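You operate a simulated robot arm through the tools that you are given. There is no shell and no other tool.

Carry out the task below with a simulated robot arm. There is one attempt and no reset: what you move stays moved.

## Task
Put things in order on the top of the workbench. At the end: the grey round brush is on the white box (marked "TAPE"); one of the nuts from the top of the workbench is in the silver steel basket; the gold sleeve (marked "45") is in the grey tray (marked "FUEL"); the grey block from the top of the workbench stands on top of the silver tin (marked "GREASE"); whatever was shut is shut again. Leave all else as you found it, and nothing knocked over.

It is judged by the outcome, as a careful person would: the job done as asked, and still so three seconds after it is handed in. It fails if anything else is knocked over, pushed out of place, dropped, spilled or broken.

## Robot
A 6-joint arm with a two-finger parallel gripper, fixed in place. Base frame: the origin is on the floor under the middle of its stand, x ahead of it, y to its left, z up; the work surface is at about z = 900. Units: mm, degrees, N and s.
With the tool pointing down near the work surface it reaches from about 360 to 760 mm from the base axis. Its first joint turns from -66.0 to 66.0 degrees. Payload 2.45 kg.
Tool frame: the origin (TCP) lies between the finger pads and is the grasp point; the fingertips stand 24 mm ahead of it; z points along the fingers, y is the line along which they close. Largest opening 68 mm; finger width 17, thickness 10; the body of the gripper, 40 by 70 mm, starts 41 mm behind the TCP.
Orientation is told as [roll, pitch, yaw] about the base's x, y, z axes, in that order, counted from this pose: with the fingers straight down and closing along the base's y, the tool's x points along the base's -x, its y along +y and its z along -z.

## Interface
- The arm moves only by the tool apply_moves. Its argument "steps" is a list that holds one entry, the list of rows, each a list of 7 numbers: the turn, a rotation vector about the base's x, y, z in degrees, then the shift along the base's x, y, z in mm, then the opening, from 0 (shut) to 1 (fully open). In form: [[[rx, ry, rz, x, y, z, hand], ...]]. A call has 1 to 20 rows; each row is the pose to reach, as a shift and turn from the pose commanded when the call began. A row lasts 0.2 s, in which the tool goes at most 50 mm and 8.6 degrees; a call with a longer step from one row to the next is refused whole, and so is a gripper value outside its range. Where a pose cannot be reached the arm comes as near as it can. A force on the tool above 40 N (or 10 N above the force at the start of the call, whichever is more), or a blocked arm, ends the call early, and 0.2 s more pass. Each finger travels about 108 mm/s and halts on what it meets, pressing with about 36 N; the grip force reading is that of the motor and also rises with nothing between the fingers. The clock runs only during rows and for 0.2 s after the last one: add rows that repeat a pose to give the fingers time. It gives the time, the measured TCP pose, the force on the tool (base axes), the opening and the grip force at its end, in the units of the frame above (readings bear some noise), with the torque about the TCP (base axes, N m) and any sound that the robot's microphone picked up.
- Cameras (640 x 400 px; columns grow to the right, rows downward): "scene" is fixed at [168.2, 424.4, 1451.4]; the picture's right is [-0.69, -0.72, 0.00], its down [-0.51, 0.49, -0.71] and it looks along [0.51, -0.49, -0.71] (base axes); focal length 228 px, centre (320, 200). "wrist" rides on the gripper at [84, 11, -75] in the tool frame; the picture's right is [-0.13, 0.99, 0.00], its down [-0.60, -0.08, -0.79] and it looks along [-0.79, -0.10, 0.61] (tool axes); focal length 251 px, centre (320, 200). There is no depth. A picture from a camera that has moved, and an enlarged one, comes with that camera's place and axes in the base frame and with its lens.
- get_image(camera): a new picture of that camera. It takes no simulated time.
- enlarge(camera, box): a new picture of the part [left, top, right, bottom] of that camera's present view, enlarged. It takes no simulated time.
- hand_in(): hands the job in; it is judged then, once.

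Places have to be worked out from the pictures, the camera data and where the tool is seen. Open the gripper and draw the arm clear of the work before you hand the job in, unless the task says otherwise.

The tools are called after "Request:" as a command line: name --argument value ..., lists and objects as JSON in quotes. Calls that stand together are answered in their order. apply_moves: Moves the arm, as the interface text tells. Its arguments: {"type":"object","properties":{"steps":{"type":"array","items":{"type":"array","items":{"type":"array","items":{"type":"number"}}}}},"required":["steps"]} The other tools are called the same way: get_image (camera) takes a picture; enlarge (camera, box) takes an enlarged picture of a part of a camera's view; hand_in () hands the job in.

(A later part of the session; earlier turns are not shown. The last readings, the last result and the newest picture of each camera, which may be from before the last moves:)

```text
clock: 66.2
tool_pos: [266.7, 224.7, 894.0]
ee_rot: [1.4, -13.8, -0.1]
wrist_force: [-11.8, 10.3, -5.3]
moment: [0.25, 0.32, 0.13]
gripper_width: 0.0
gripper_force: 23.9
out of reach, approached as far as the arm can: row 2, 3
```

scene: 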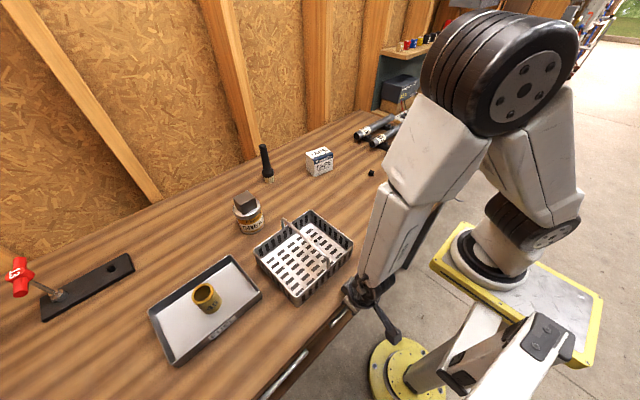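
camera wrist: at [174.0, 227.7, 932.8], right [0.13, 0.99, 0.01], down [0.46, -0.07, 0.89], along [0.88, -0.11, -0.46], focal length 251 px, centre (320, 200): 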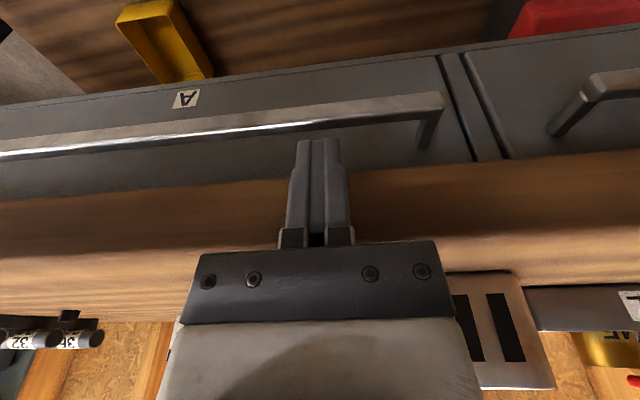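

The pose is at the corner of the workable corridor: first-joint limit on one side, minimum reach on the other. Lower z widens that corridor, so I'll slide down and toward y≈198 in small steps with the same tilt.

Request:
apply_moves --steps '[[[0, 0, 0, -2.5, -6, -4, 0], [0, 0, 0, -2.5, -13, -10, 0], [0, 0, 0, -2.5, -20, -19, 0], [0, 0, 0, -3, -26, -26, 0], [0, 0, 0, -3, -26, -26, 0]]]'

Request:
get_image --camera "wrist"

```text
clock: 67.3
tool_pos: [267.0, 220.3, 898.4]
ee_rot: [1.4, -13.4, 0.0]
wrist_force: [-4.1, 3.1, -0.2]
moment: [0.13, 0.09, 0.01]
gripper_width: 0.0
gripper_force: 23.3
out of reach, approached as far as the arm can: row 1, 2, 3, 4, 5
stopped in row 5: the force on the tool passed its limit at 40 N (the readings are from after the stop); the commanded pose is now the measured one
```

```text
taken
camera wrist: at [167.5, 231.4, 951.2], right [0.12, 0.99, 0.06], down [0.4, -0.1, 0.91], along [0.91, -0.09, -0.41], focal length 251 px, centre (320, 200)
```

wrist: 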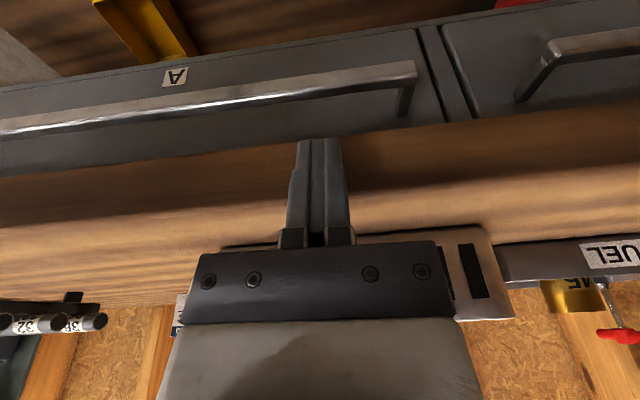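

The roll branch I'm in cannot bend the wrist outward any further. I'll back out as before, level the tool, then come in again by tilting radially outward first, so the wrist bends through zero the other way.

Request:
apply_moves --steps '[[[0, 0, 0, -1, 8, 5, 0], [0, 0, 0, -1, 16, 10, 0], [0, 0, 0, -1, 24, 18, 0], [0, 0, 0, 0, 30, 30, 0]]]'

```text
clock: 68.2
tool_pos: [266.5, 241.3, 917.7]
ee_rot: [1.1, -12.9, 0.1]
wrist_force: [-5.6, -0.2, 4.2]
moment: [-0.01, 0.04, 0.0]
gripper_width: 0.0
gripper_force: 23.4
out of reach, approached as far as the arm can: row 3, 4
stopped in row 4: the force on the tool passed its limit at 67 N (the readings are from after the stop); the commanded pose is now the measured one
```

Still brushing the slab's upper front edge. I'll reduce the tilt first, which pulls the tips away from the slab, then rise.

Request:
apply_moves --steps '[[[-0.5, 4, 0, 0, 2, 2, 0], [-1, 8, 0, 0, 5, 8, 0], [-1.1, 12.9, 0, 0, 10, 20, 0], [-1.1, 12.9, 0, 0, 14, 45, 0], [-1.1, 12.9, 0, 0, 20, 80, 0], [-1.1, 12.9, 0, 0, 20, 80, 0]]]'

Request:
get_image --camera "scene"

```text
clock: 69.6
tool_pos: [264.7, 261.2, 997.7]
ee_rot: [0.0, 0.0, 0.1]
wrist_force: [0.1, 0.4, -0.9]
moment: [-0.01, 0.0, 0.02]
gripper_width: 0.0
gripper_force: 24.2
```

```text
taken
```

scene: 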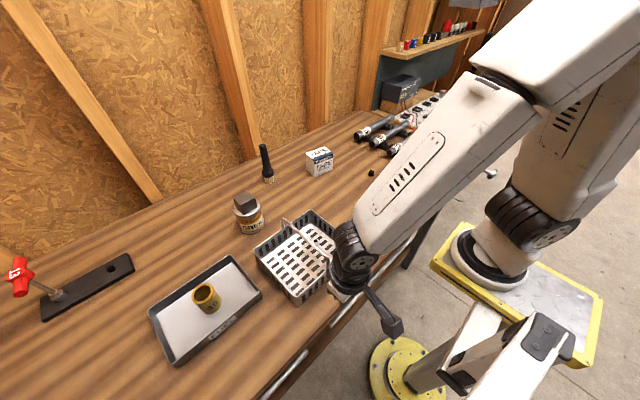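

Level and clear at (264.7, 261.2, 998). I'll descend in front of the bench at x≈246 and tilt radially outward by 14°, in the arm's own plane.

Request:
apply_moves --steps '[[[0, 0, 0, -9, 0, -38, 0], [0, 0, 0, -16, -3, -78, 0], [0, 0, 0, -18.7, -16, -112, 0], [0, 0, 0, -18.7, -21, -113, 0], [4.33, -2.5, 0, -17.2, -20.7, -120.7, 0], [8.66, -5, 0, -15.7, -20.2, -127.7, 0], [12.12, -7, 0, -14.7, -20.2, -134.3, 0], [12.12, -7, 0, -14.7, -20.2, -134.3, 0]]]'

Request:
enlarge --camera "scene" --box '[320, 100, 480, 340]'

Request:
get_image --camera "wrist"

```text
clock: 71.4
tool_pos: [252.3, 241.1, 862.3]
ee_rot: [12.2, -7.0, -0.8]
wrist_force: [0.0, 0.2, -0.6]
moment: [-0.01, -0.01, -0.03]
gripper_width: 0.0
gripper_force: 23.3
```

```text
1.67 times, centred on (400, 220) of scene
camera zoom: at [168.2, 424.4, 1451.4], right [-0.69, -0.72, 0.0], down [-0.51, 0.49, -0.71], along [0.51, -0.49, -0.71], focal length 380 px, centre (187, 167)
```

zoom: 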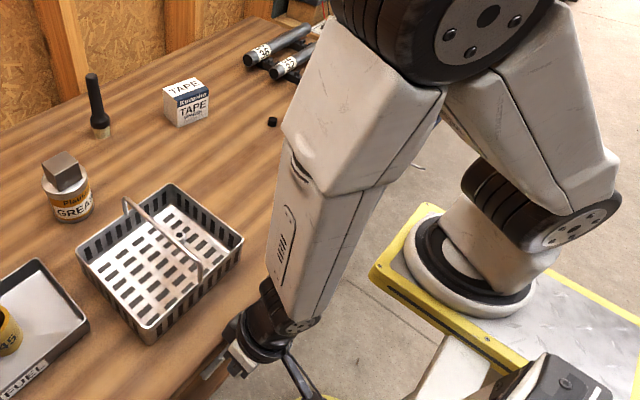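

```text
taken
camera wrist: at [159.4, 237.7, 927.3], right [0.11, 0.97, 0.22], down [0.5, -0.25, 0.83], along [0.86, 0.02, -0.52], focal length 251 px, centre (320, 200)
```

wrist: 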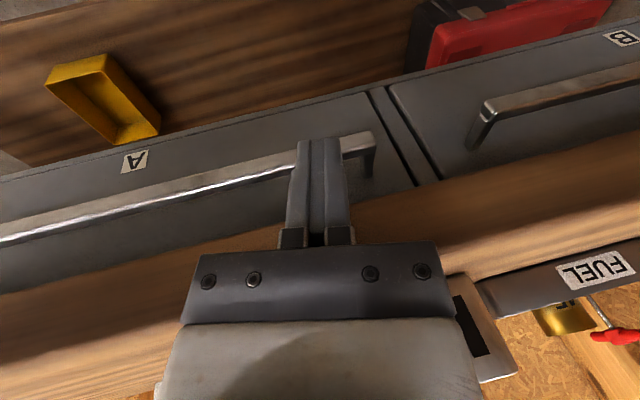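

That worked: the full 14° tilt is reached with no out-of-reach flag. I'll swing the tilt direction toward +x and take the hover just in front of and above bar A.

Request:
apply_moves --steps '[[[-2.6, -2.6, -0.4, 5, -9, 2.6, 0], [-5.12, -5.12, -0.85, 9, -16, 3.6, 0], [-5.12, -5.12, -0.85, 11, -19, 2.5, 0], [-5.12, -5.12, -0.85, 11, -19, 2.5, 0]]]'

Request:
get_image --camera "wrist"

Request:
enlarge --camera "scene" --box '[320, 220, 440, 340]'

```text
clock: 72.4
tool_pos: [263.5, 221.7, 865.4]
ee_rot: [7.0, -12.0, -0.7]
wrist_force: [0.4, 0.7, -0.2]
moment: [-0.01, 0.03, -0.02]
gripper_width: 0.2
gripper_force: 23.6
```

```text
taken
camera wrist: at [165.6, 225.3, 921.0], right [0.11, 0.98, 0.15], down [0.43, -0.18, 0.89], along [0.9, -0.04, -0.44], focal length 251 px, centre (320, 200)
```

wrist: 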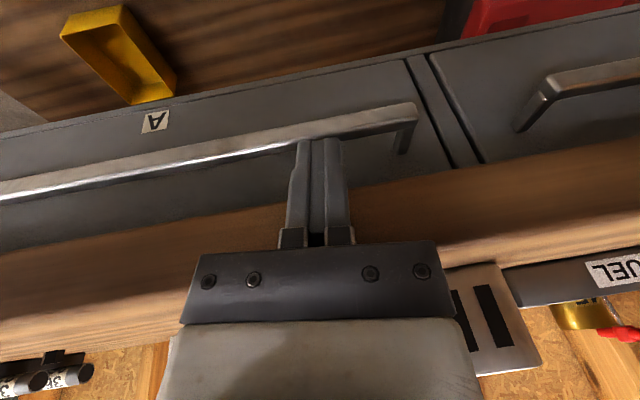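

```text
3.33 times, centred on (380, 280) of scene
camera zoom: at [168.2, 424.4, 1451.4], right [-0.69, -0.72, 0.0], down [-0.51, 0.49, -0.71], along [0.51, -0.49, -0.71], focal length 760 px, centre (120, -67)
```

zoom: 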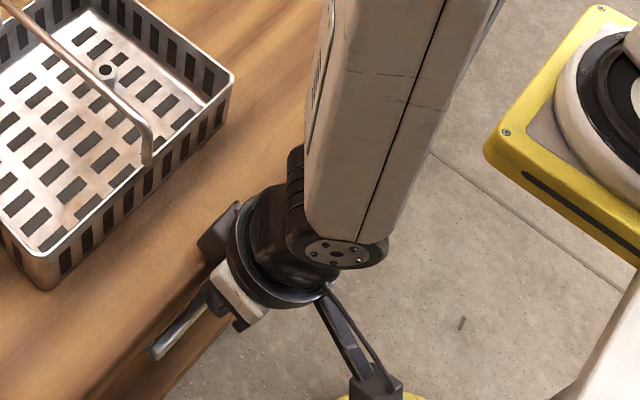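

The hover pose is fully reached with the tips just in front of the bar. I'll move in over the bar's top edge, then feel downward for contact.

Request:
apply_moves --steps '[[[0, 0, 0, 3, 0, -3, 0], [0, 0, 0, 6, 0, -6, 0], [0, 0, 0, 8, 0, -8, 0], [0, 0, 0, 8, 0, -8, 0]]]'

Request:
enlarge --camera "wrist" --box '[220, 80, 420, 260]'

```text
clock: 73.3
tool_pos: [268.1, 222.2, 858.6]
ee_rot: [7.1, -12.0, -0.5]
wrist_force: [-12.4, 2.9, 13.4]
moment: [-0.32, -0.61, -0.42]
gripper_width: 0.0
gripper_force: 23.6
stopped in row 4: the force on the tool passed its limit at 49 N (the readings are from after the stop); the commanded pose is now the measured one
```

```text
2.22 times, centred on (320, 170) of wrist
camera zoom: at [171.0, 225.2, 914.6], right [0.11, 0.98, 0.14], down [0.43, -0.18, 0.89], along [0.9, -0.04, -0.44], focal length 559 px, centre (320, 267)
```

zoom: 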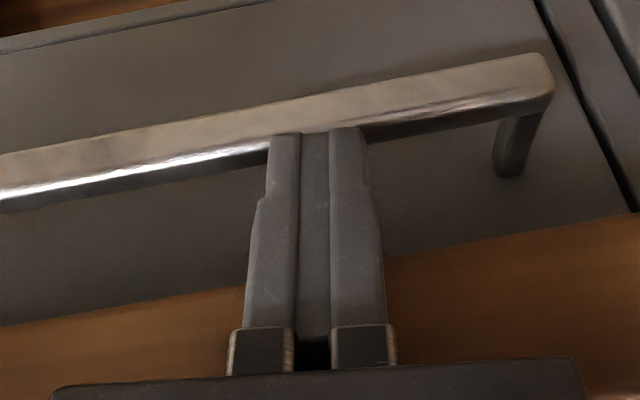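

The moment reading shows the gripper body touched the slab's top edge, not the bar. I need a few degrees more tilt, so I'll back off and tilt to about 20°.

Request:
apply_moves --steps '[[[0, 0, 0, -4, 0, 4, 0], [1.5, -2.6, 0, -6, 0.4, 6, 0], [3, -5.2, 0, -7.2, 0.7, 7, 0], [3, -5.2, 0, -7.2, 0.7, 7, 0]]]'

```text
clock: 74.3
tool_pos: [262.5, 221.9, 865.8]
ee_rot: [10.3, -17.2, -1.5]
wrist_force: [-0.3, 0.8, 0.1]
moment: [-0.01, 0.01, 0.0]
gripper_width: 0.1
gripper_force: 23.9
```

The 20° tilt is reached cleanly. I'll move in again toward the bar's top and then feel downward.

Request:
apply_moves --steps '[[[0, 0, 0, 3, 0, -4, 0], [0, 0, 0, 6, 0, -8, 0], [0, 0, 0, 6, 0, -8, 0]]]'

Request:
enlarge --camera "wrist" --box '[220, 80, 420, 260]'

```text
clock: 75.1
tool_pos: [268.3, 222.4, 856.5]
ee_rot: [10.2, -17.2, -1.4]
wrist_force: [0.0, -0.7, 0.4]
moment: [0.05, 0.02, -0.01]
gripper_width: 0.0
gripper_force: 23.3
```

```text
2.22 times, centred on (320, 170) of wrist
camera zoom: at [166.5, 223.2, 904.7], right [0.1, 0.97, 0.21], down [0.35, -0.23, 0.91], along [0.93, -0.02, -0.36], focal length 559 px, centre (320, 267)
```

zoom: 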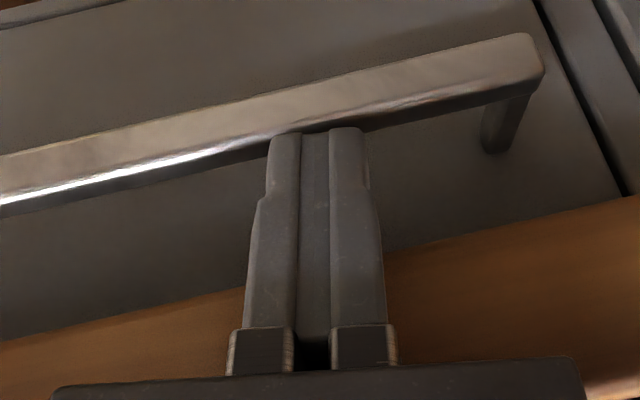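

The tips are above the bar's top edge, about 4 mm short by my estimate. I'll feel downward in 1 mm steps.

Request:
apply_moves --steps '[[[0, 0, 0, 1, 0, -1, 0], [0, 0, 0, 1, 0, -2, 0], [0, 0, 0, 1, 0, -3, 0]]]'

```text
clock: 75.6
tool_pos: [269.1, 221.3, 857.0]
ee_rot: [10.2, -17.2, -1.2]
wrist_force: [-8.8, -1.2, 12.9]
moment: [-0.28, -0.55, -0.2]
gripper_width: 0.0
gripper_force: 23.9
stopped in row 2: the force on the tool passed its limit at 47 N (the readings are from after the stop); the commanded pose is now the measured one
```

Again the body met the slab's top edge. Tilting purely toward +x, without the sideways part, lifts the body's corner clear, so I'll back off and change to a pure 17° x-tilt at y≈198.

Request:
apply_moves --steps '[[[0, 0, 0, -3, -3, 5, 0], [-5, 0.15, -0.75, -4, -13, 7, 0], [-10, 0.3, -1.5, -5, -23, 7, 0], [-10, 0.3, -1.5, -5, -23, 7, 0]]]'

```text
clock: 76.6
tool_pos: [264.9, 200.2, 864.2]
ee_rot: [-0.3, -17.0, 0.2]
wrist_force: [0.4, 0.0, 0.2]
moment: [-0.04, 0.0, -0.02]
gripper_width: 0.1
gripper_force: 23.9
```

Reached cleanly with pure x-tilt. I'll move in over the bar again and feel downward.

Request:
apply_moves --steps '[[[0, 0, 0, 2, 0, -3, 0], [0, 0, 0, 4, 0, -6, 0], [0, 0, 0, 4.5, 0, -8, 0], [0, 0, 0, 4.5, 0, -8, 0]]]'

Request:
enlarge --camera "wrist" --box '[220, 80, 420, 260]'

```text
clock: 77.6
tool_pos: [268.2, 199.6, 855.3]
ee_rot: [-0.2, -17.1, 0.2]
wrist_force: [0.9, 0.0, -0.5]
moment: [0.0, 0.01, -0.02]
gripper_width: 0.2
gripper_force: 23.3
```

```text
2.22 times, centred on (320, 170) of wrist
camera zoom: at [166.3, 211.7, 902.8], right [0.12, 0.99, 0.03], down [0.35, -0.07, 0.94], along [0.93, -0.1, -0.35], focal length 559 px, centre (320, 267)
```

zoom: 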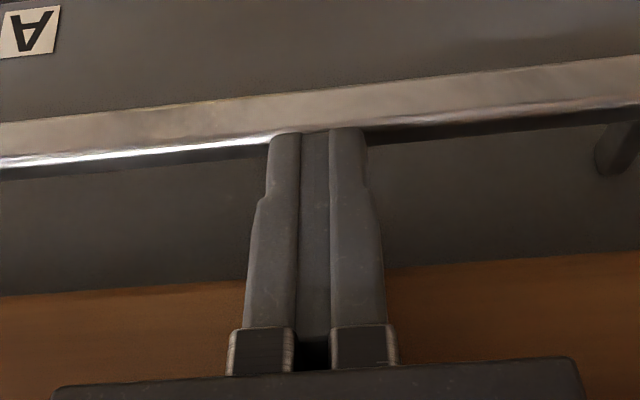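

No contact yet. Continue feeling down by 1 mm steps.

Request:
apply_moves --steps '[[[0, 0, 0, 0, 0, -1, 0], [0, 0, 0, 0, 0, -2, 0], [0, 0, 0, 0, 0, -3, 0]]]'

```text
clock: 78.4
tool_pos: [268.1, 200.6, 853.5]
ee_rot: [-0.1, -17.3, 0.2]
wrist_force: [-8.4, -2.2, 29.0]
moment: [0.6, -0.69, 0.13]
gripper_width: 0.0
gripper_force: 23.8
```

The body touched the slab again (29 N, moment from above). Better: turn the gripper 90° and open it, so the rear finger stands out beyond the body and only that finger goes under the slab edge. First I'll back off and reduce the tilt to 10°.

Request:
apply_moves --steps '[[[0, 0, 0, -3, 0, 6, 0], [0, 3.5, 0, -6, 0, 11, 0], [0, 7, 0, -10, 0, 15, 0], [0, 7, 0, -10, 0, 15, 0]]]'

```text
clock: 79.4
tool_pos: [257.3, 198.3, 867.4]
ee_rot: [-0.2, -10.1, 0.2]
wrist_force: [0.1, 0.5, 0.4]
moment: [0.01, 0.02, -0.02]
gripper_width: 0.0
gripper_force: 23.6
```

Now I'll turn the gripper 90° about its own axis in small rows, fingers still closed.

Request:
apply_moves --steps '[[[-1.48, 0, 8.37, -1, 0, 1, 0], [-2.96, 0, 16.74, -2, 0, 2, 0], [-4.44, 0, 25.1, -3, 0, 2, 0], [-5.92, 0, 33.5, -4, 0, 2, 0], [-7.4, 0, 41.9, -5, 0, 2, 0], [-8.87, 0, 50.2, -5, 0, 2, 0], [-10.35, 0, 58.6, -5, 0, 2, 0], [-11.8, 0, 67, -5, 0, 2, 0], [-13.3, 0, 75.3, -5, 0, 2, 0], [-14.8, 0, 83.7, -5, 0, 2, 0], [-15.66, 0, 88.65, -5, 0, 2, 0], [-15.66, 0, 88.65, -5, 0, 2, 0]]]'

Request:
get_image --camera "wrist"

Request:
enlarge --camera "scene" --box '[320, 180, 480, 340]'

```text
clock: 82.0
tool_pos: [253.7, 197.7, 870.5]
ee_rot: [-10.2, 0.0, 90.3]
wrist_force: [-0.5, -0.2, 0.4]
moment: [0.01, 0.02, -0.02]
gripper_width: 0.3
gripper_force: 23.5
```

```text
taken
camera wrist: at [231.3, 115.6, 941.8], right [-0.98, 0.12, -0.18], down [-0.07, 0.6, 0.79], along [0.2, 0.79, -0.58], focal length 251 px, centre (320, 200)
```

wrist: 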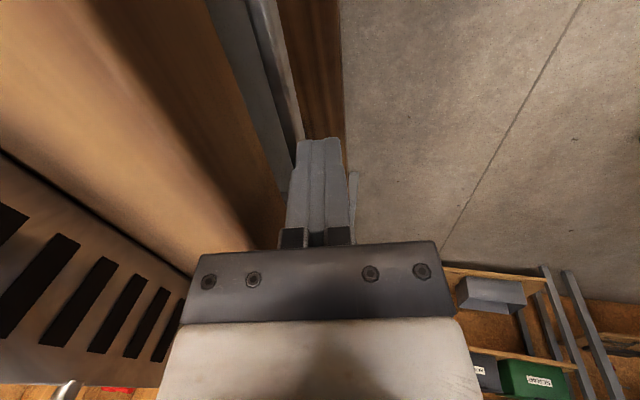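

```text
2.50 times, centred on (400, 260) of scene
camera zoom: at [168.2, 424.4, 1451.4], right [-0.69, -0.72, 0.0], down [-0.51, 0.49, -0.71], along [0.51, -0.49, -0.71], focal length 570 px, centre (120, 50)
```

zoom: 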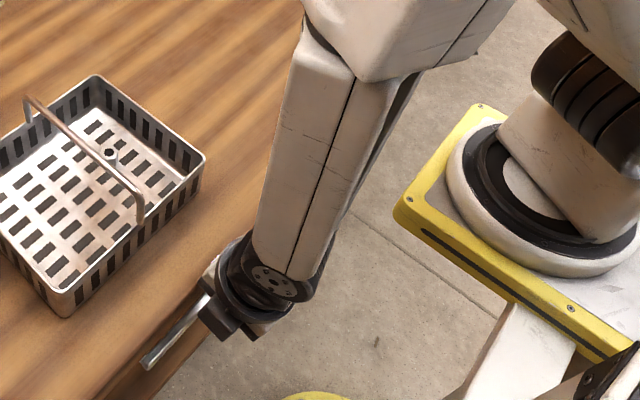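

The turn worked and the wrist camera now looks along the bar, which is ideal for judging the finger and bar positions. I'll enlarge this view.

Request:
enlarge --camera "wrist" --box '[180, 0, 380, 250]'

```text
1.60 times, centred on (280, 125) of wrist
camera zoom: at [231.3, 115.6, 941.8], right [-0.98, 0.12, -0.18], down [-0.07, 0.6, 0.79], along [0.2, 0.79, -0.58], focal length 402 px, centre (384, 320)
```

zoom: 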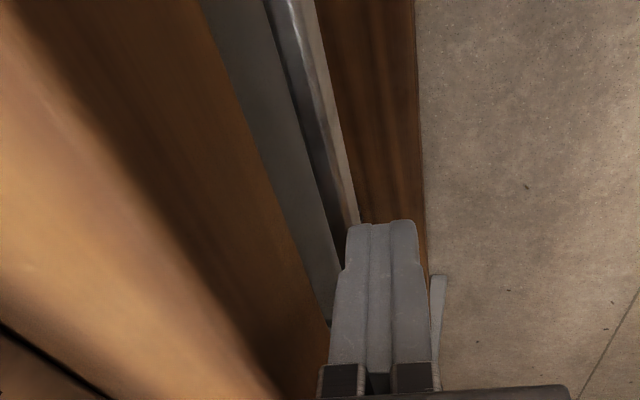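

The views give the bar's top face as x≈278–285 at z≈829, and the slab's lower corner near (280, 862). I'll draw back, reduce the tilt to 6° and open to 50 mm, so the rear finger sits just in front of the slab, above the bar.

Request:
apply_moves --steps '[[[0, 2, 0, -7, 1, -2, 0.3], [0, 4, 0, -14, 2, -5, 0.6], [0, 4, 0, -14, 2, -6, 0.735], [0, 4, 0, -14, 2, -6, 0.735]]]'

Request:
enlarge --camera "wrist" --box '[180, 0, 480, 250]'

```text
clock: 83.0
tool_pos: [240.4, 201.4, 863.1]
ee_rot: [-6.2, 0.0, 90.2]
wrist_force: [-1.0, -0.8, -0.2]
moment: [-0.02, -0.02, 0.02]
gripper_width: 50.2
gripper_force: 0.1
```

```text
1.60 times, centred on (330, 125) of wrist
camera zoom: at [222.2, 118.0, 936.8], right [-0.99, 0.13, -0.11], down [-0.01, 0.6, 0.8], along [0.16, 0.79, -0.59], focal length 402 px, centre (304, 320)
```

zoom: 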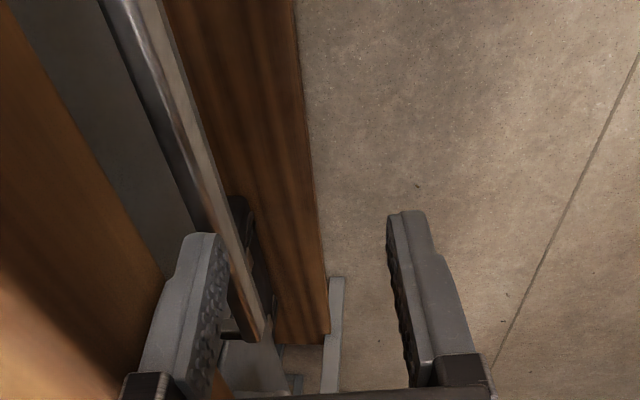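

The rear finger is just in front of the slab, above the bar. I'll move it in over the bar's top with an 11° tilt, stopping about 4 mm above.

Request:
apply_moves --steps '[[[0, -2.3, 0, 3.8, -3, -8.7, 0.735], [0, -4.8, 0, 5.4, -6, -13, 0.735], [0, -4.8, 0, 5.4, -6, -13, 0.735]]]'

Request:
enlarge --camera "wrist" --box '[180, 0, 480, 250]'

```text
clock: 83.8
tool_pos: [245.9, 195.5, 849.6]
ee_rot: [-11.0, -0.1, 90.2]
wrist_force: [-5.1, 4.1, 0.3]
moment: [-0.01, -0.04, 0.03]
gripper_width: 45.5
gripper_force: 0.0
```

```text
1.60 times, centred on (330, 125) of wrist
camera zoom: at [221.4, 112.6, 921.3], right [-0.97, 0.12, -0.19], down [-0.08, 0.6, 0.79], along [0.21, 0.79, -0.58], focal length 402 px, centre (304, 320)
```

zoom: 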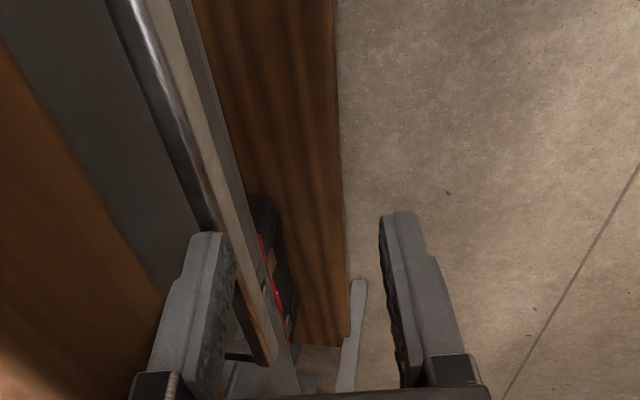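

The rear finger was pushed in slightly by the slab (width 45.5), so I'll set the opening to match at 45 mm and feel down onto the bar.

Request:
apply_moves --steps '[[[0, 0, 0, 0, 0, 0, 0.655], [0, 0, 0, 0, 0, -1, 0.655], [0, 0, 0, 0, 0, -2, 0.655], [0, 0, 0, 0, 0, -2, 0.655]]]'

```text
clock: 84.8
tool_pos: [245.2, 195.7, 848.5]
ee_rot: [-11.0, 0.1, 90.3]
wrist_force: [0.0, 0.4, 0.3]
moment: [-0.01, 0.01, -0.01]
gripper_width: 44.4
gripper_force: 0.0
```

Request:
apply_moves --steps '[[[0, 0, 0, 0, 0, -1, 0.655], [0, 0, 0, 0, 0, -2, 0.655], [0, 0, 0, 0, 0, -2, 0.655]]]'

```text
clock: 85.6
tool_pos: [245.2, 195.4, 846.7]
ee_rot: [-11.0, 0.0, 90.2]
wrist_force: [-0.8, -1.8, 6.6]
moment: [-0.09, -0.13, -0.03]
gripper_width: 44.8
gripper_force: 0.4
```

Contact with the bar: 6.6 N upward at the rear finger's tip. I'll press a little harder before dragging.

Request:
apply_moves --steps '[[[0, 0, 0, 0, 0, -0.5, 0.655], [0, 0, 0, 0, 0, -1, 0.655], [0, 0, 0, 0, 0, -1, 0.655]]]'

```text
clock: 86.3
tool_pos: [245.0, 195.6, 846.0]
ee_rot: [-11.1, -0.1, 90.2]
wrist_force: [-2.2, -0.6, 17.7]
moment: [-0.16, -0.48, -0.06]
gripper_width: 45.1
gripper_force: 0.2
stopped in row 3: the force on the tool passed its limit at 45 N (the readings are from after the stop); the commanded pose is now the measured one
```

Holding about 18 N on the bar. Now I'll drag gently toward -x with slight extra pressure and see whether the drawer follows.

Request:
apply_moves --steps '[[[0, 0, 0, -2, 0, -0.3, 0.655], [0, 0, 0, -5, 0, -0.4, 0.655], [0, 0, 0, -8, 0, -0.4, 0.655], [0, 0, 0, -11, 0, -0.4, 0.655], [0, 0, 0, -14, 0, -0.4, 0.655]]]'

Request:
enlarge --camera "wrist" --box '[180, 0, 480, 250]'

Request:
enlarge --camera "scene" --box '[320, 210, 440, 340]'

```text
clock: 87.5
tool_pos: [237.9, 191.2, 845.6]
ee_rot: [-10.9, 0.1, 90.3]
wrist_force: [0.6, 0.1, 0.5]
moment: [0.0, 0.01, 0.0]
gripper_width: 44.5
gripper_force: 0.1
out of reach, approached as far as the arm can: row 3, 4, 5
```

```text
1.60 times, centred on (330, 125) of wrist
camera zoom: at [214.4, 108.3, 917.5], right [-0.97, 0.12, -0.19], down [-0.08, 0.6, 0.79], along [0.21, 0.79, -0.58], focal length 402 px, centre (304, 320)
```

zoom: 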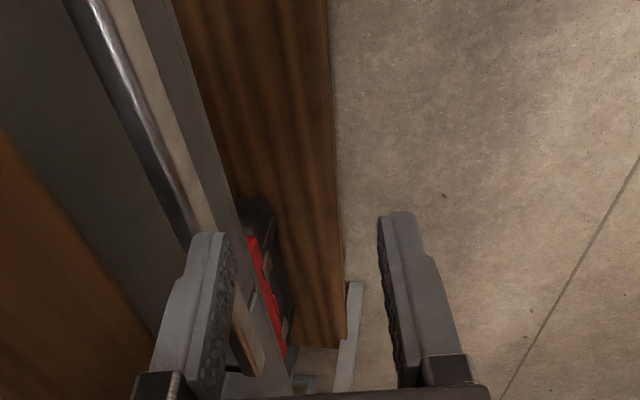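

```text
3.08 times, centred on (380, 275) of scene
camera zoom: at [168.2, 424.4, 1451.4], right [-0.69, -0.72, 0.0], down [-0.51, 0.49, -0.71], along [0.51, -0.49, -0.71], focal length 702 px, centre (135, -31)
```

zoom: 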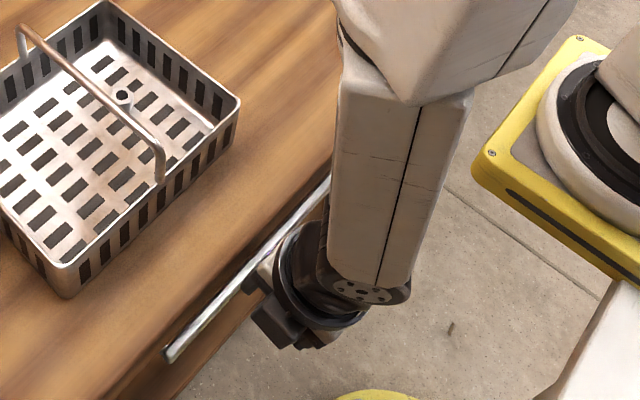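

The finger slid off the bar without moving the drawer: only about 18–20 N of pressure, with partial overlap. I'll reposition with a little more tilt for better overlap on the bar's top, then press harder and drag by closing the fingers rather than moving the wrist.

Request:
apply_moves --steps '[[[0, 0, 0, 1, 0, 5, 0.655], [0, 0, 0, 2, 0, 9, 0.62], [0, -1, 0, 6, -1, 8, 0.6], [0, -2.1, 0, 10, -2, 5, 0.59], [0, -2.1, 0, 10, -2, 5, 0.59]]]'

Request:
enlarge --camera "wrist" --box '[180, 0, 480, 250]'

```text
clock: 88.7
tool_pos: [248.5, 191.1, 850.5]
ee_rot: [-13.2, 0.1, 90.2]
wrist_force: [-1.1, 0.0, -0.1]
moment: [-0.02, -0.06, -0.08]
gripper_width: 39.0
gripper_force: 0.1
```

```text
1.60 times, centred on (330, 125) of wrist
camera zoom: at [221.9, 106.7, 921.1], right [-0.97, 0.13, -0.23], down [-0.11, 0.6, 0.79], along [0.24, 0.79, -0.57], focal length 402 px, centre (304, 320)
```

zoom: 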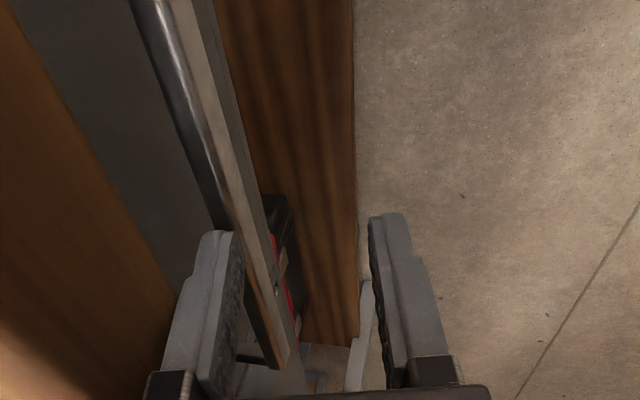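

No contact yet. I'll open the fingers slightly so the rear one reaches as far in as the slab lets it, then lower onto the bar.

Request:
apply_moves --steps '[[[0, 0, 0, 0, 0, 0, 0.68], [0, 0, 0, 0, 0, -1, 0.68], [0, 0, 0, 0, 0, -2, 0.68], [0, 0, 0, 0, 0, -3, 0.68], [0, 0, 0, 0, 0, -3, 0.68]]]'

```text
clock: 89.9
tool_pos: [248.7, 189.1, 847.6]
ee_rot: [-13.2, -0.1, 90.2]
wrist_force: [-5.8, -1.0, 0.5]
moment: [0.01, -0.1, -0.13]
gripper_width: 41.5
gripper_force: 0.0
```

The rear finger rests against the slab edge with its tip at about x=279. Lowering further onto the bar.

Request:
apply_moves --steps '[[[0, 0, 0, 0, 0, -1, 0.63], [0, 0, 0, 0, 0, -1.5, 0.63], [0, 0, 0, 0, 0, -2, 0.63]]]'

```text
clock: 90.8
tool_pos: [248.5, 191.3, 845.7]
ee_rot: [-13.3, -0.3, 90.3]
wrist_force: [-5.7, 0.1, 12.4]
moment: [-0.09, -0.22, -0.08]
gripper_width: 41.1
gripper_force: 0.2
stopped in row 3: the force on the tool passed its limit at 42 N (the readings are from after the stop); the commanded pose is now the measured one
```

Contact again, holding about 12 N after the stop. I'll press slightly and close the fingers step by step so the rear fingertip drags the bar outward.

Request:
apply_moves --steps '[[[0, 0, 0, 0, 0, -0.3, 0.61], [0, 0, 0, 0, 0, -0.4, 0.57], [0, 0, 0, 0, 0, -0.2, 0.53], [0, 0, 0, 0, 0, 0.1, 0.49], [0, 0, 0, 0, 0, 0.4, 0.45]]]'

Request:
enlarge --camera "wrist" --box '[180, 0, 480, 250]'

```text
clock: 92.0
tool_pos: [248.6, 190.1, 846.9]
ee_rot: [-13.3, -0.2, 90.3]
wrist_force: [4.0, -0.1, 11.6]
moment: [-0.08, -0.34, -0.03]
gripper_width: 34.8
gripper_force: 2.9
```

```text
1.60 times, centred on (330, 125) of wrist
camera zoom: at [221.9, 106.7, 916.9], right [-0.97, 0.13, -0.23], down [-0.11, 0.6, 0.79], along [0.24, 0.79, -0.57], focal length 402 px, centre (304, 320)
```

zoom: 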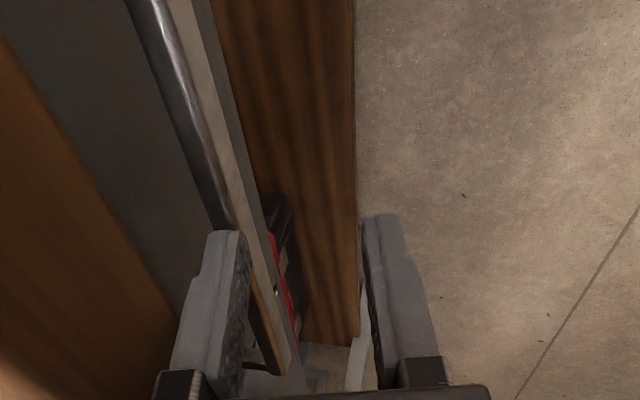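

The fingertip now pulls with 4 N and holds by friction without slipping. I'll raise the downward pressure and the closing command together to pull harder.

Request:
apply_moves --steps '[[[0, 0, 0, 0, 0, -0.4, 0.42], [0, 0, 0, 0, 0, -0.6, 0.36], [0, 0, 0, 0, 0, -0.6, 0.3]]]'

```text
clock: 92.7
tool_pos: [250.1, 190.7, 847.2]
ee_rot: [-13.5, -0.5, 90.2]
wrist_force: [1.7, -4.2, 27.3]
moment: [-0.27, -0.62, -0.27]
gripper_width: 26.9
gripper_force: 4.6
stopped in row 3: the force on the tool passed its limit at 46 N (the readings are from after the stop); the commanded pose is now the measured one
```

The finger moved in 7 mm in total. I need to see whether the bar came along.

Request:
enlarge --camera "wrist" --box '[180, 0, 480, 250]'

Request:
enlarge --camera "scene" --box '[312, 310, 360, 340]'

```text
1.60 times, centred on (330, 125) of wrist
camera zoom: at [222.5, 106.6, 917.0], right [-0.96, 0.13, -0.23], down [-0.11, 0.6, 0.79], along [0.24, 0.79, -0.56], focal length 402 px, centre (304, 320)
```

zoom: 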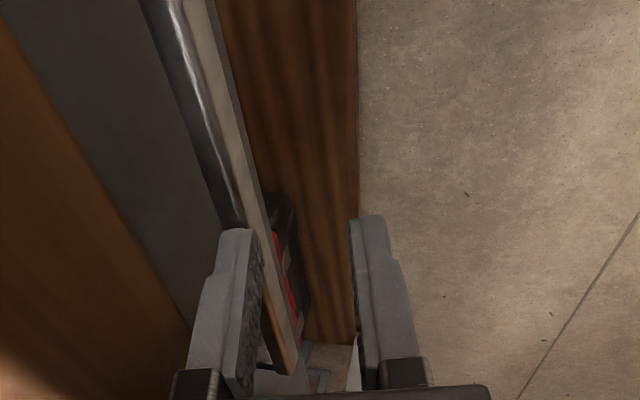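

```text
13.33 times, centred on (336, 325) of scene
camera zoom: at [168.0, 424.1, 1451.5], right [-0.69, -0.72, 0.0], down [-0.51, 0.49, -0.71], along [0.51, -0.49, -0.71], focal length 3042 px, centre (107, -1467)
```

zoom: 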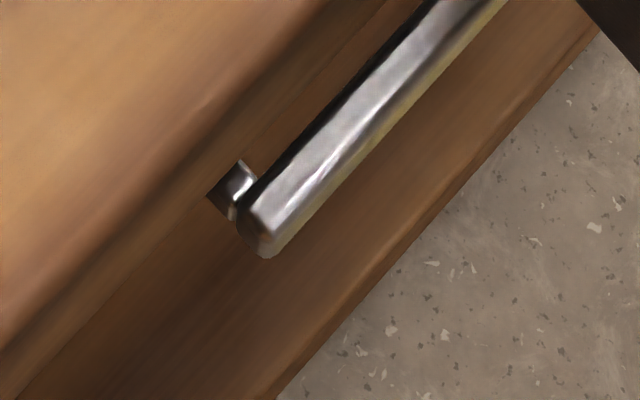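

The drawer has moved out about 6 mm: the bar end and its post are clearly further from the slab. I'll continue this stroke, raising slightly as the fingers close to keep the pressure even.

Request:
apply_moves --steps '[[[0, 0, 0, 0, 0, 0.1, 0.33], [0, 0, 0, 0, 0, 0.4, 0.26], [0, 0, 0, 0, 0, 0.7, 0.19], [0, 0, 0, 0, 0, 1.0, 0.12], [0, 0, 0, 0, 0, 1.2, 0.06]]]'

Request:
enlarge --camera "scene" --box '[312, 310, 360, 340]'

Request:
enlarge --camera "wrist" --box '[180, 0, 480, 250]'

```text
clock: 93.2
tool_pos: [251.6, 192.6, 847.9]
ee_rot: [-13.6, -0.4, 90.1]
wrist_force: [1.5, -4.8, 24.7]
moment: [-0.28, -0.56, -0.09]
gripper_width: 23.4
gripper_force: 4.0
stopped in row 2: the force on the tool passed its limit at 41 N (the readings are from after the stop); the commanded pose is now the measured one
```

```text
13.33 times, centred on (336, 325) of scene
camera zoom: at [168.1, 424.1, 1451.5], right [-0.69, -0.72, 0.0], down [-0.51, 0.49, -0.71], along [0.51, -0.49, -0.71], focal length 3042 px, centre (107, -1467)
```

zoom: 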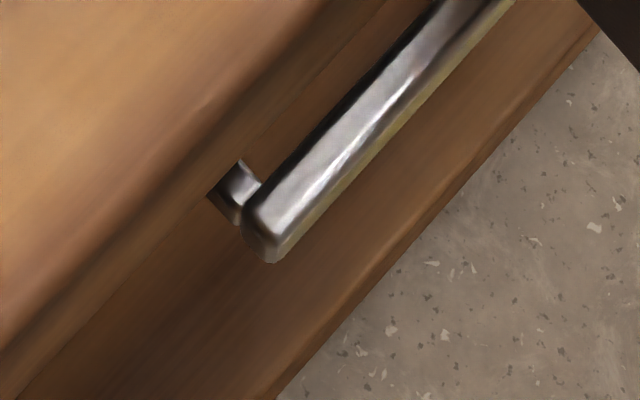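

```text
1.60 times, centred on (330, 125) of wrist
camera zoom: at [222.7, 106.6, 917.2], right [-0.96, 0.13, -0.23], down [-0.11, 0.6, 0.79], along [0.24, 0.79, -0.56], focal length 402 px, centre (304, 320)
```

zoom: 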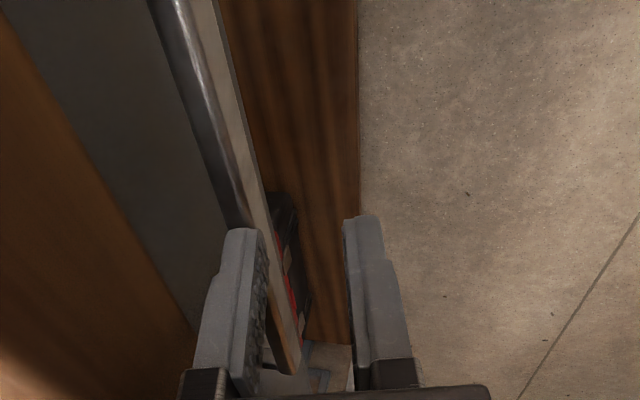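

It keeps moving, and the wedge effect raises the pressure, so I'll lift a bit more per step while closing.

Request:
apply_moves --steps '[[[0, 0, 0, 0, 0, 0.4, 0.28], [0, 0, 0, 0, 0, 0.9, 0.22], [0, 0, 0, 0, 0, 1.3, 0.17], [0, 0, 0, 0, 0, 1.7, 0.12]]]'

Request:
enlarge --camera "scene" --box '[312, 310, 360, 340]'

```text
clock: 94.2
tool_pos: [251.1, 190.2, 848.5]
ee_rot: [-13.7, -0.3, 90.2]
wrist_force: [2.2, -4.3, 17.7]
moment: [-0.23, -0.3, -0.12]
gripper_width: 12.6
gripper_force: 2.6
```

```text
13.33 times, centred on (336, 325) of scene
camera zoom: at [168.1, 424.2, 1451.5], right [-0.69, -0.72, 0.0], down [-0.51, 0.49, -0.71], along [0.51, -0.49, -0.71], focal length 3042 px, centre (107, -1467)
```

zoom: 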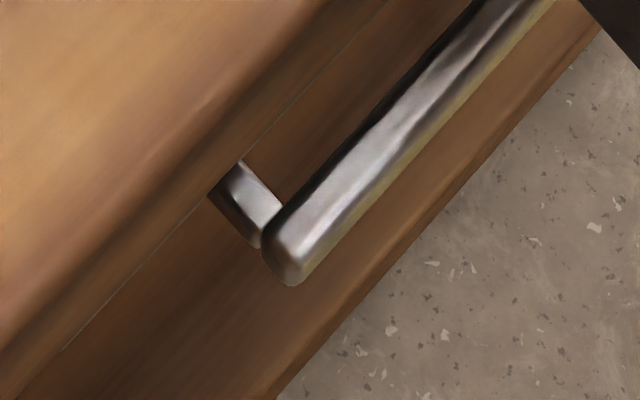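

The bar is now about 12 mm out, enough to get the finger behind it. I'll lift clear, open so the rear finger stands behind the bar's rear edge, then check before lowering.

Request:
apply_moves --steps '[[[0, 0, 0, 0, 0, 4, 0.12], [0, 0, 0, 0, 0, 8, 0.25], [0, 0, 0, 0, 0, 8, 0.45], [0, 0, 0, 0, 0, 8, 0.62], [0, 0, 0, 0, 0, 8, 0.62]]]'

Request:
enlarge --camera "wrist" --box '[180, 0, 480, 250]'

```text
clock: 95.4
tool_pos: [250.4, 191.3, 857.1]
ee_rot: [-13.6, -0.3, 90.2]
wrist_force: [-9.5, 4.1, -0.2]
moment: [0.01, -0.02, 0.01]
gripper_width: 34.9
gripper_force: 0.0
```

```text
1.60 times, centred on (330, 125) of wrist
camera zoom: at [222.7, 107.1, 927.0], right [-0.96, 0.13, -0.23], down [-0.11, 0.6, 0.79], along [0.24, 0.79, -0.56], focal length 402 px, centre (304, 320)
```

zoom: 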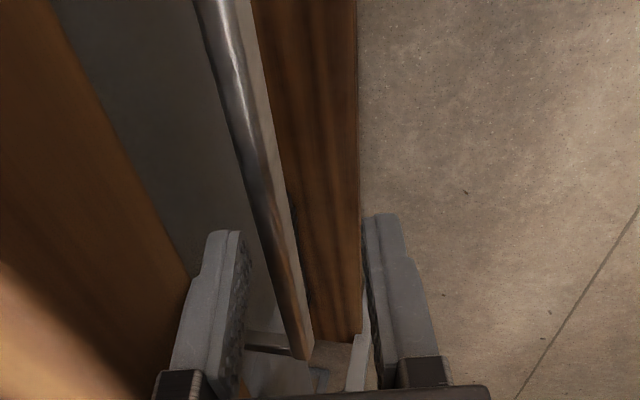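

The rear finger is behind and above the bar in this view. I'll lower slowly, letting the finger slide down past the bar's rear edge.

Request:
apply_moves --steps '[[[0, 0, 0, 0, 0, -3, 0.66], [0, 0, 0, 0, 0, -6, 0.66], [0, 0, 0, 0.5, 0, -8, 0.66], [0, 0, 0, 1, 0, -10, 0.66], [0, 0, 0, 1, 0, -12, 0.66]]]'

Request:
enlarge --camera "wrist" --box '[180, 0, 480, 250]'

```text
clock: 96.6
tool_pos: [251.0, 190.5, 847.5]
ee_rot: [-13.6, -0.3, 90.2]
wrist_force: [-11.3, 3.6, 12.4]
moment: [-0.06, -0.43, -0.2]
gripper_width: 38.2
gripper_force: 0.1
stopped in row 5: the force on the tool passed its limit at 52 N (the readings are from after the stop); the commanded pose is now the measured one
```

```text
1.60 times, centred on (330, 125) of wrist
camera zoom: at [223.0, 106.5, 916.7], right [-0.96, 0.13, -0.23], down [-0.11, 0.6, 0.79], along [0.24, 0.79, -0.56], focal length 402 px, centre (304, 320)
```

zoom: 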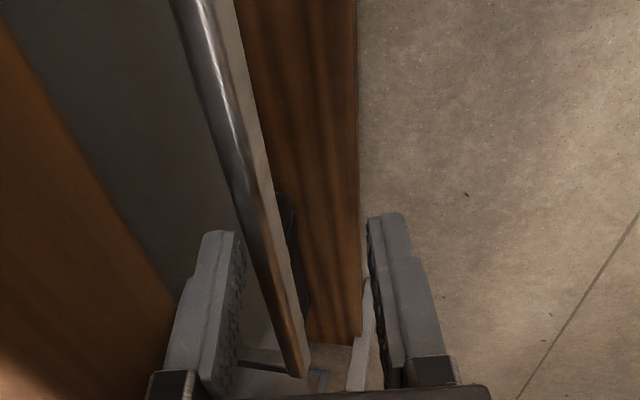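

The tip sits on the bar's rear top edge, which is a good starting place for another friction stroke. I'll close step by step again with controlled pressure.

Request:
apply_moves --steps '[[[0, 0, 0, 0, 0, -0.2, 0.52], [0, 0, 0, 0, 0, -0.1, 0.46], [0, 0, 0, 0, 0, 0.2, 0.4], [0, 0, 0, 0, 0, 0.5, 0.34]]]'

Request:
enlarge --camera "scene" --box '[312, 310, 360, 340]'

```text
clock: 97.6
tool_pos: [250.8, 190.3, 848.4]
ee_rot: [-13.8, -0.5, 90.1]
wrist_force: [0.1, -3.1, 23.2]
moment: [-0.26, -0.42, 0.01]
gripper_width: 27.3
gripper_force: 1.8
stopped in row 4: the force on the tool passed its limit at 42 N (the readings are from after the stop); the commanded pose is now the measured one
```

```text
13.33 times, centred on (336, 325) of scene
camera zoom: at [168.0, 424.2, 1451.5], right [-0.69, -0.72, 0.0], down [-0.51, 0.49, -0.71], along [0.51, -0.49, -0.71], focal length 3042 px, centre (107, -1467)
```

zoom: 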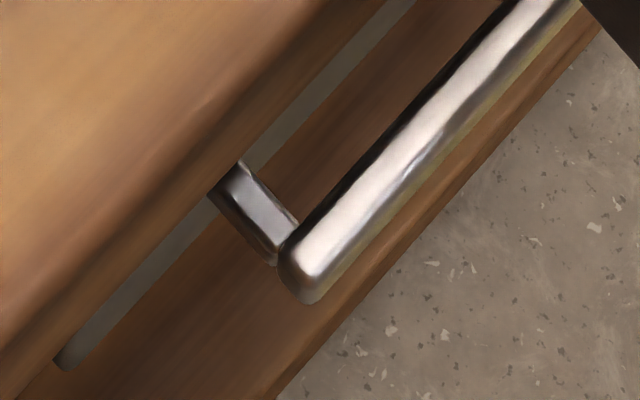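

Excellent, the drawer front's top edge is now appearing beyond the slab. Continue this stroke with a little lift.

Request:
apply_moves --steps '[[[0, 0, 0, 0, 0, 0.4, 0.33], [0, 0, 0, 0, 0, 0.9, 0.27], [0, 0, 0, 0, 0, 1.3, 0.21], [0, 0, 0, 0, 0, 1.7, 0.15], [0, 0, 0, 0, 0, 2.0, 0.1]]]'

Request:
enlarge --camera "scene" --box '[312, 310, 360, 340]'

```text
clock: 98.8
tool_pos: [251.7, 191.3, 849.6]
ee_rot: [-13.9, -0.5, 90.1]
wrist_force: [1.5, -6.7, 32.7]
moment: [-0.31, -0.43, -0.15]
gripper_width: 14.1
gripper_force: 4.8
```

```text
13.33 times, centred on (336, 325) of scene
camera zoom: at [168.0, 424.0, 1451.6], right [-0.69, -0.72, 0.0], down [-0.51, 0.49, -0.71], along [0.51, -0.49, -0.71], focal length 3042 px, centre (107, -1467)
```

zoom: 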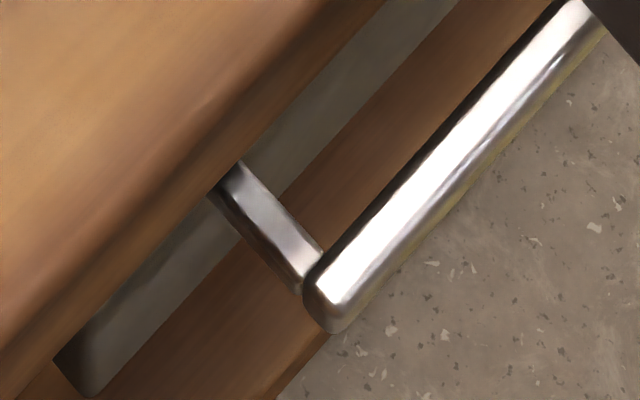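

About 22 mm open now, leaving enough room to drop the finger behind the bar almost vertically. I'll lift, lessen the tilt, open to 40 mm and check.

Request:
apply_moves --steps '[[[0, 0, 0, 0, 0, 5, 0.15], [0, 2, 0, -2, 4, 10, 0.2], [0, 4, 0, -4, 7, 12, 0.4], [0, 6, 0, -6.7, 9, 12.4, 0.59], [0, 6, 0, -6.7, 9, 12.4, 0.59]]]'

Request:
enlarge --camera "wrist" --box '[180, 0, 480, 250]'

```text
clock: 100.0
tool_pos: [244.8, 199.1, 862.6]
ee_rot: [-7.9, -0.6, 90.1]
wrist_force: [-0.4, -0.3, -0.4]
moment: [0.01, 0.01, -0.03]
gripper_width: 40.4
gripper_force: 0.1
```

```text
1.60 times, centred on (330, 125) of wrist
camera zoom: at [224.3, 115.6, 934.0], right [-0.98, 0.13, -0.13], down [-0.03, 0.6, 0.8], along [0.18, 0.79, -0.58], focal length 402 px, centre (304, 320)
```

zoom: 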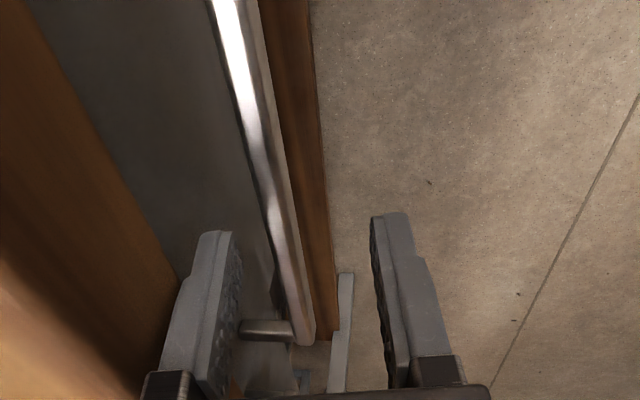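

The bar now lies clearly between the fingers. I'll lower so the rear finger is behind it.

Request:
apply_moves --steps '[[[0, 1, 0, 0, 0, -8, 0.59], [0, 2, 0, 0, 0, -15, 0.59], [0, 2, 0, 0, 0, -22, 0.59], [0, 2, 0, 0, 0, -26, 0.59], [0, 2, 0, 0, 0, -26, 0.59]]]'

Request:
enlarge --camera "wrist" --box '[180, 0, 480, 250]'

```text
clock: 101.2
tool_pos: [244.9, 200.0, 836.5]
ee_rot: [-5.8, -0.7, 90.1]
wrist_force: [0.3, 0.3, 0.0]
moment: [0.0, -0.02, 0.0]
gripper_width: 40.2
gripper_force: 0.1
```

```text
1.60 times, centred on (330, 125) of wrist
camera zoom: at [226.7, 114.9, 908.5], right [-0.99, 0.13, -0.1], down [0.0, 0.6, 0.8], along [0.16, 0.79, -0.59], focal length 402 px, centre (304, 320)
```

zoom: 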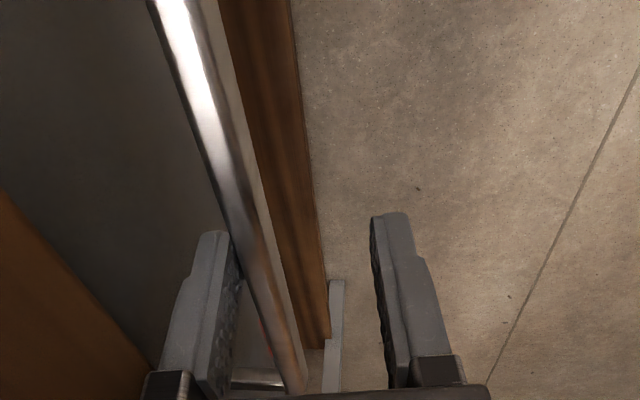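

The rear finger is behind the bar with no contact. I'll close to a loose 20 mm hook, which draws the bar a little, then pull the drawer by swinging the tool's tilt back while the wrist stays in place.

Request:
apply_moves --steps '[[[0, 0, 0, 0, 0, 0, 0.45], [0, 0, 0, 0, 0, 0, 0.35], [0, 0, 0, 0, 0, 0, 0.3], [0, 2, 0, -6.3, 0, -0.6, 0.3], [0, 4, 0, -12.65, 0, -0.9, 0.3], [0, 6, 0, -19, 0, -1, 0.3], [0, 6, 0, -19, 0, -1, 0.3]]]'

Request:
get_image --camera "scene"

Request:
enlarge --camera "wrist" --box '[180, 0, 480, 250]'

```text
clock: 102.8
tool_pos: [226.5, 199.1, 835.8]
ee_rot: [0.2, -0.5, 90.1]
wrist_force: [-0.2, 0.3, -0.3]
moment: [-0.02, -0.02, 0.0]
gripper_width: 20.3
gripper_force: 0.0
```

```text
taken
```

scene: 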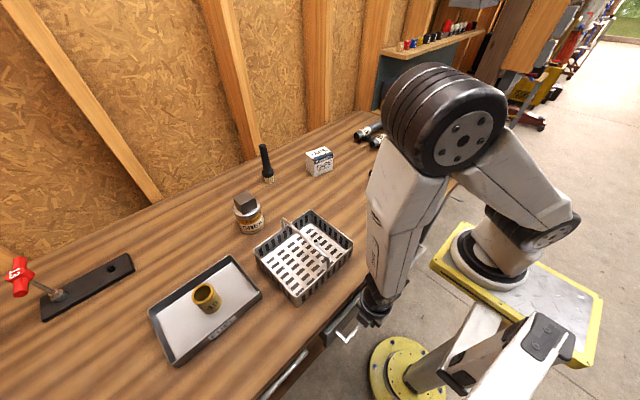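

```text
1.60 times, centred on (330, 125) of wrist
camera zoom: at [215.5, 115.0, 909.4], right [-0.99, 0.13, 0.01], down [0.08, 0.6, 0.8], along [0.1, 0.79, -0.6], focal length 402 px, centre (304, 320)
```

zoom: 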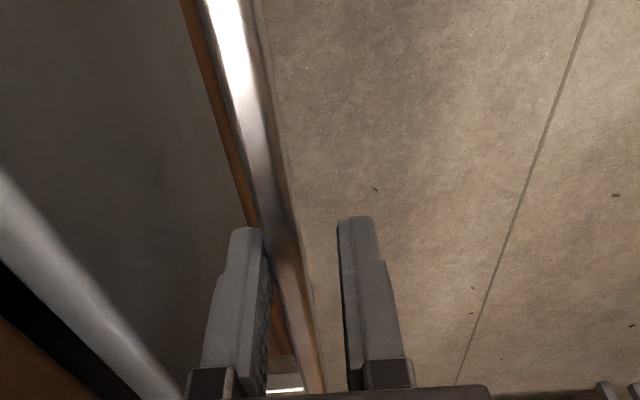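

The drawer slides freely and the hook pulls well. I'll continue the swing to open it further.

Request:
apply_moves --steps '[[[0, 2, 0, -6.35, 0, 0, 0.3], [0, 4, 0, -12.7, 0, 0, 0.3], [0, 6, 0, -19, 0, 0, 0.3], [0, 8, 0, -25.3, 0, 0, 0.3], [0, 10, 0, -31.6, 0, 0.3, 0.3], [0, 12, 0, -37.8, 0, 0.8, 0.3], [0, 14, 0, -44, 0, 1.4, 0.3], [0, 14, 0, -44, 0, 1.4, 0.3]]]'

Request:
get_image --camera "scene"

Request:
get_image --camera "wrist"

```text
clock: 104.6
tool_pos: [180.5, 199.4, 836.1]
ee_rot: [14.3, -0.5, 89.8]
wrist_force: [0.8, 0.2, -0.3]
moment: [0.02, 0.0, 0.01]
gripper_width: 20.2
gripper_force: 0.1
```

```text
taken
```

scene: 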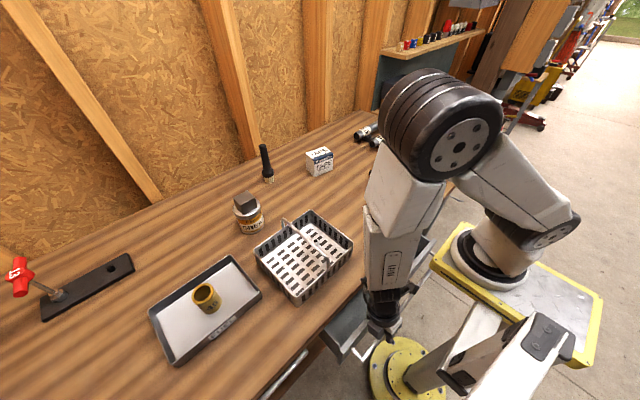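

```text
taken
camera wrist: at [189.1, 115.4, 911.2], right [-0.96, 0.13, 0.25], down [0.27, 0.6, 0.75], along [-0.05, 0.79, -0.61], focal length 251 px, centre (320, 200)
```

wrist: 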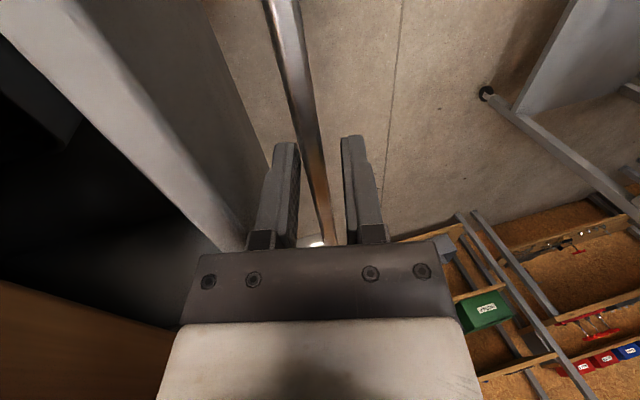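

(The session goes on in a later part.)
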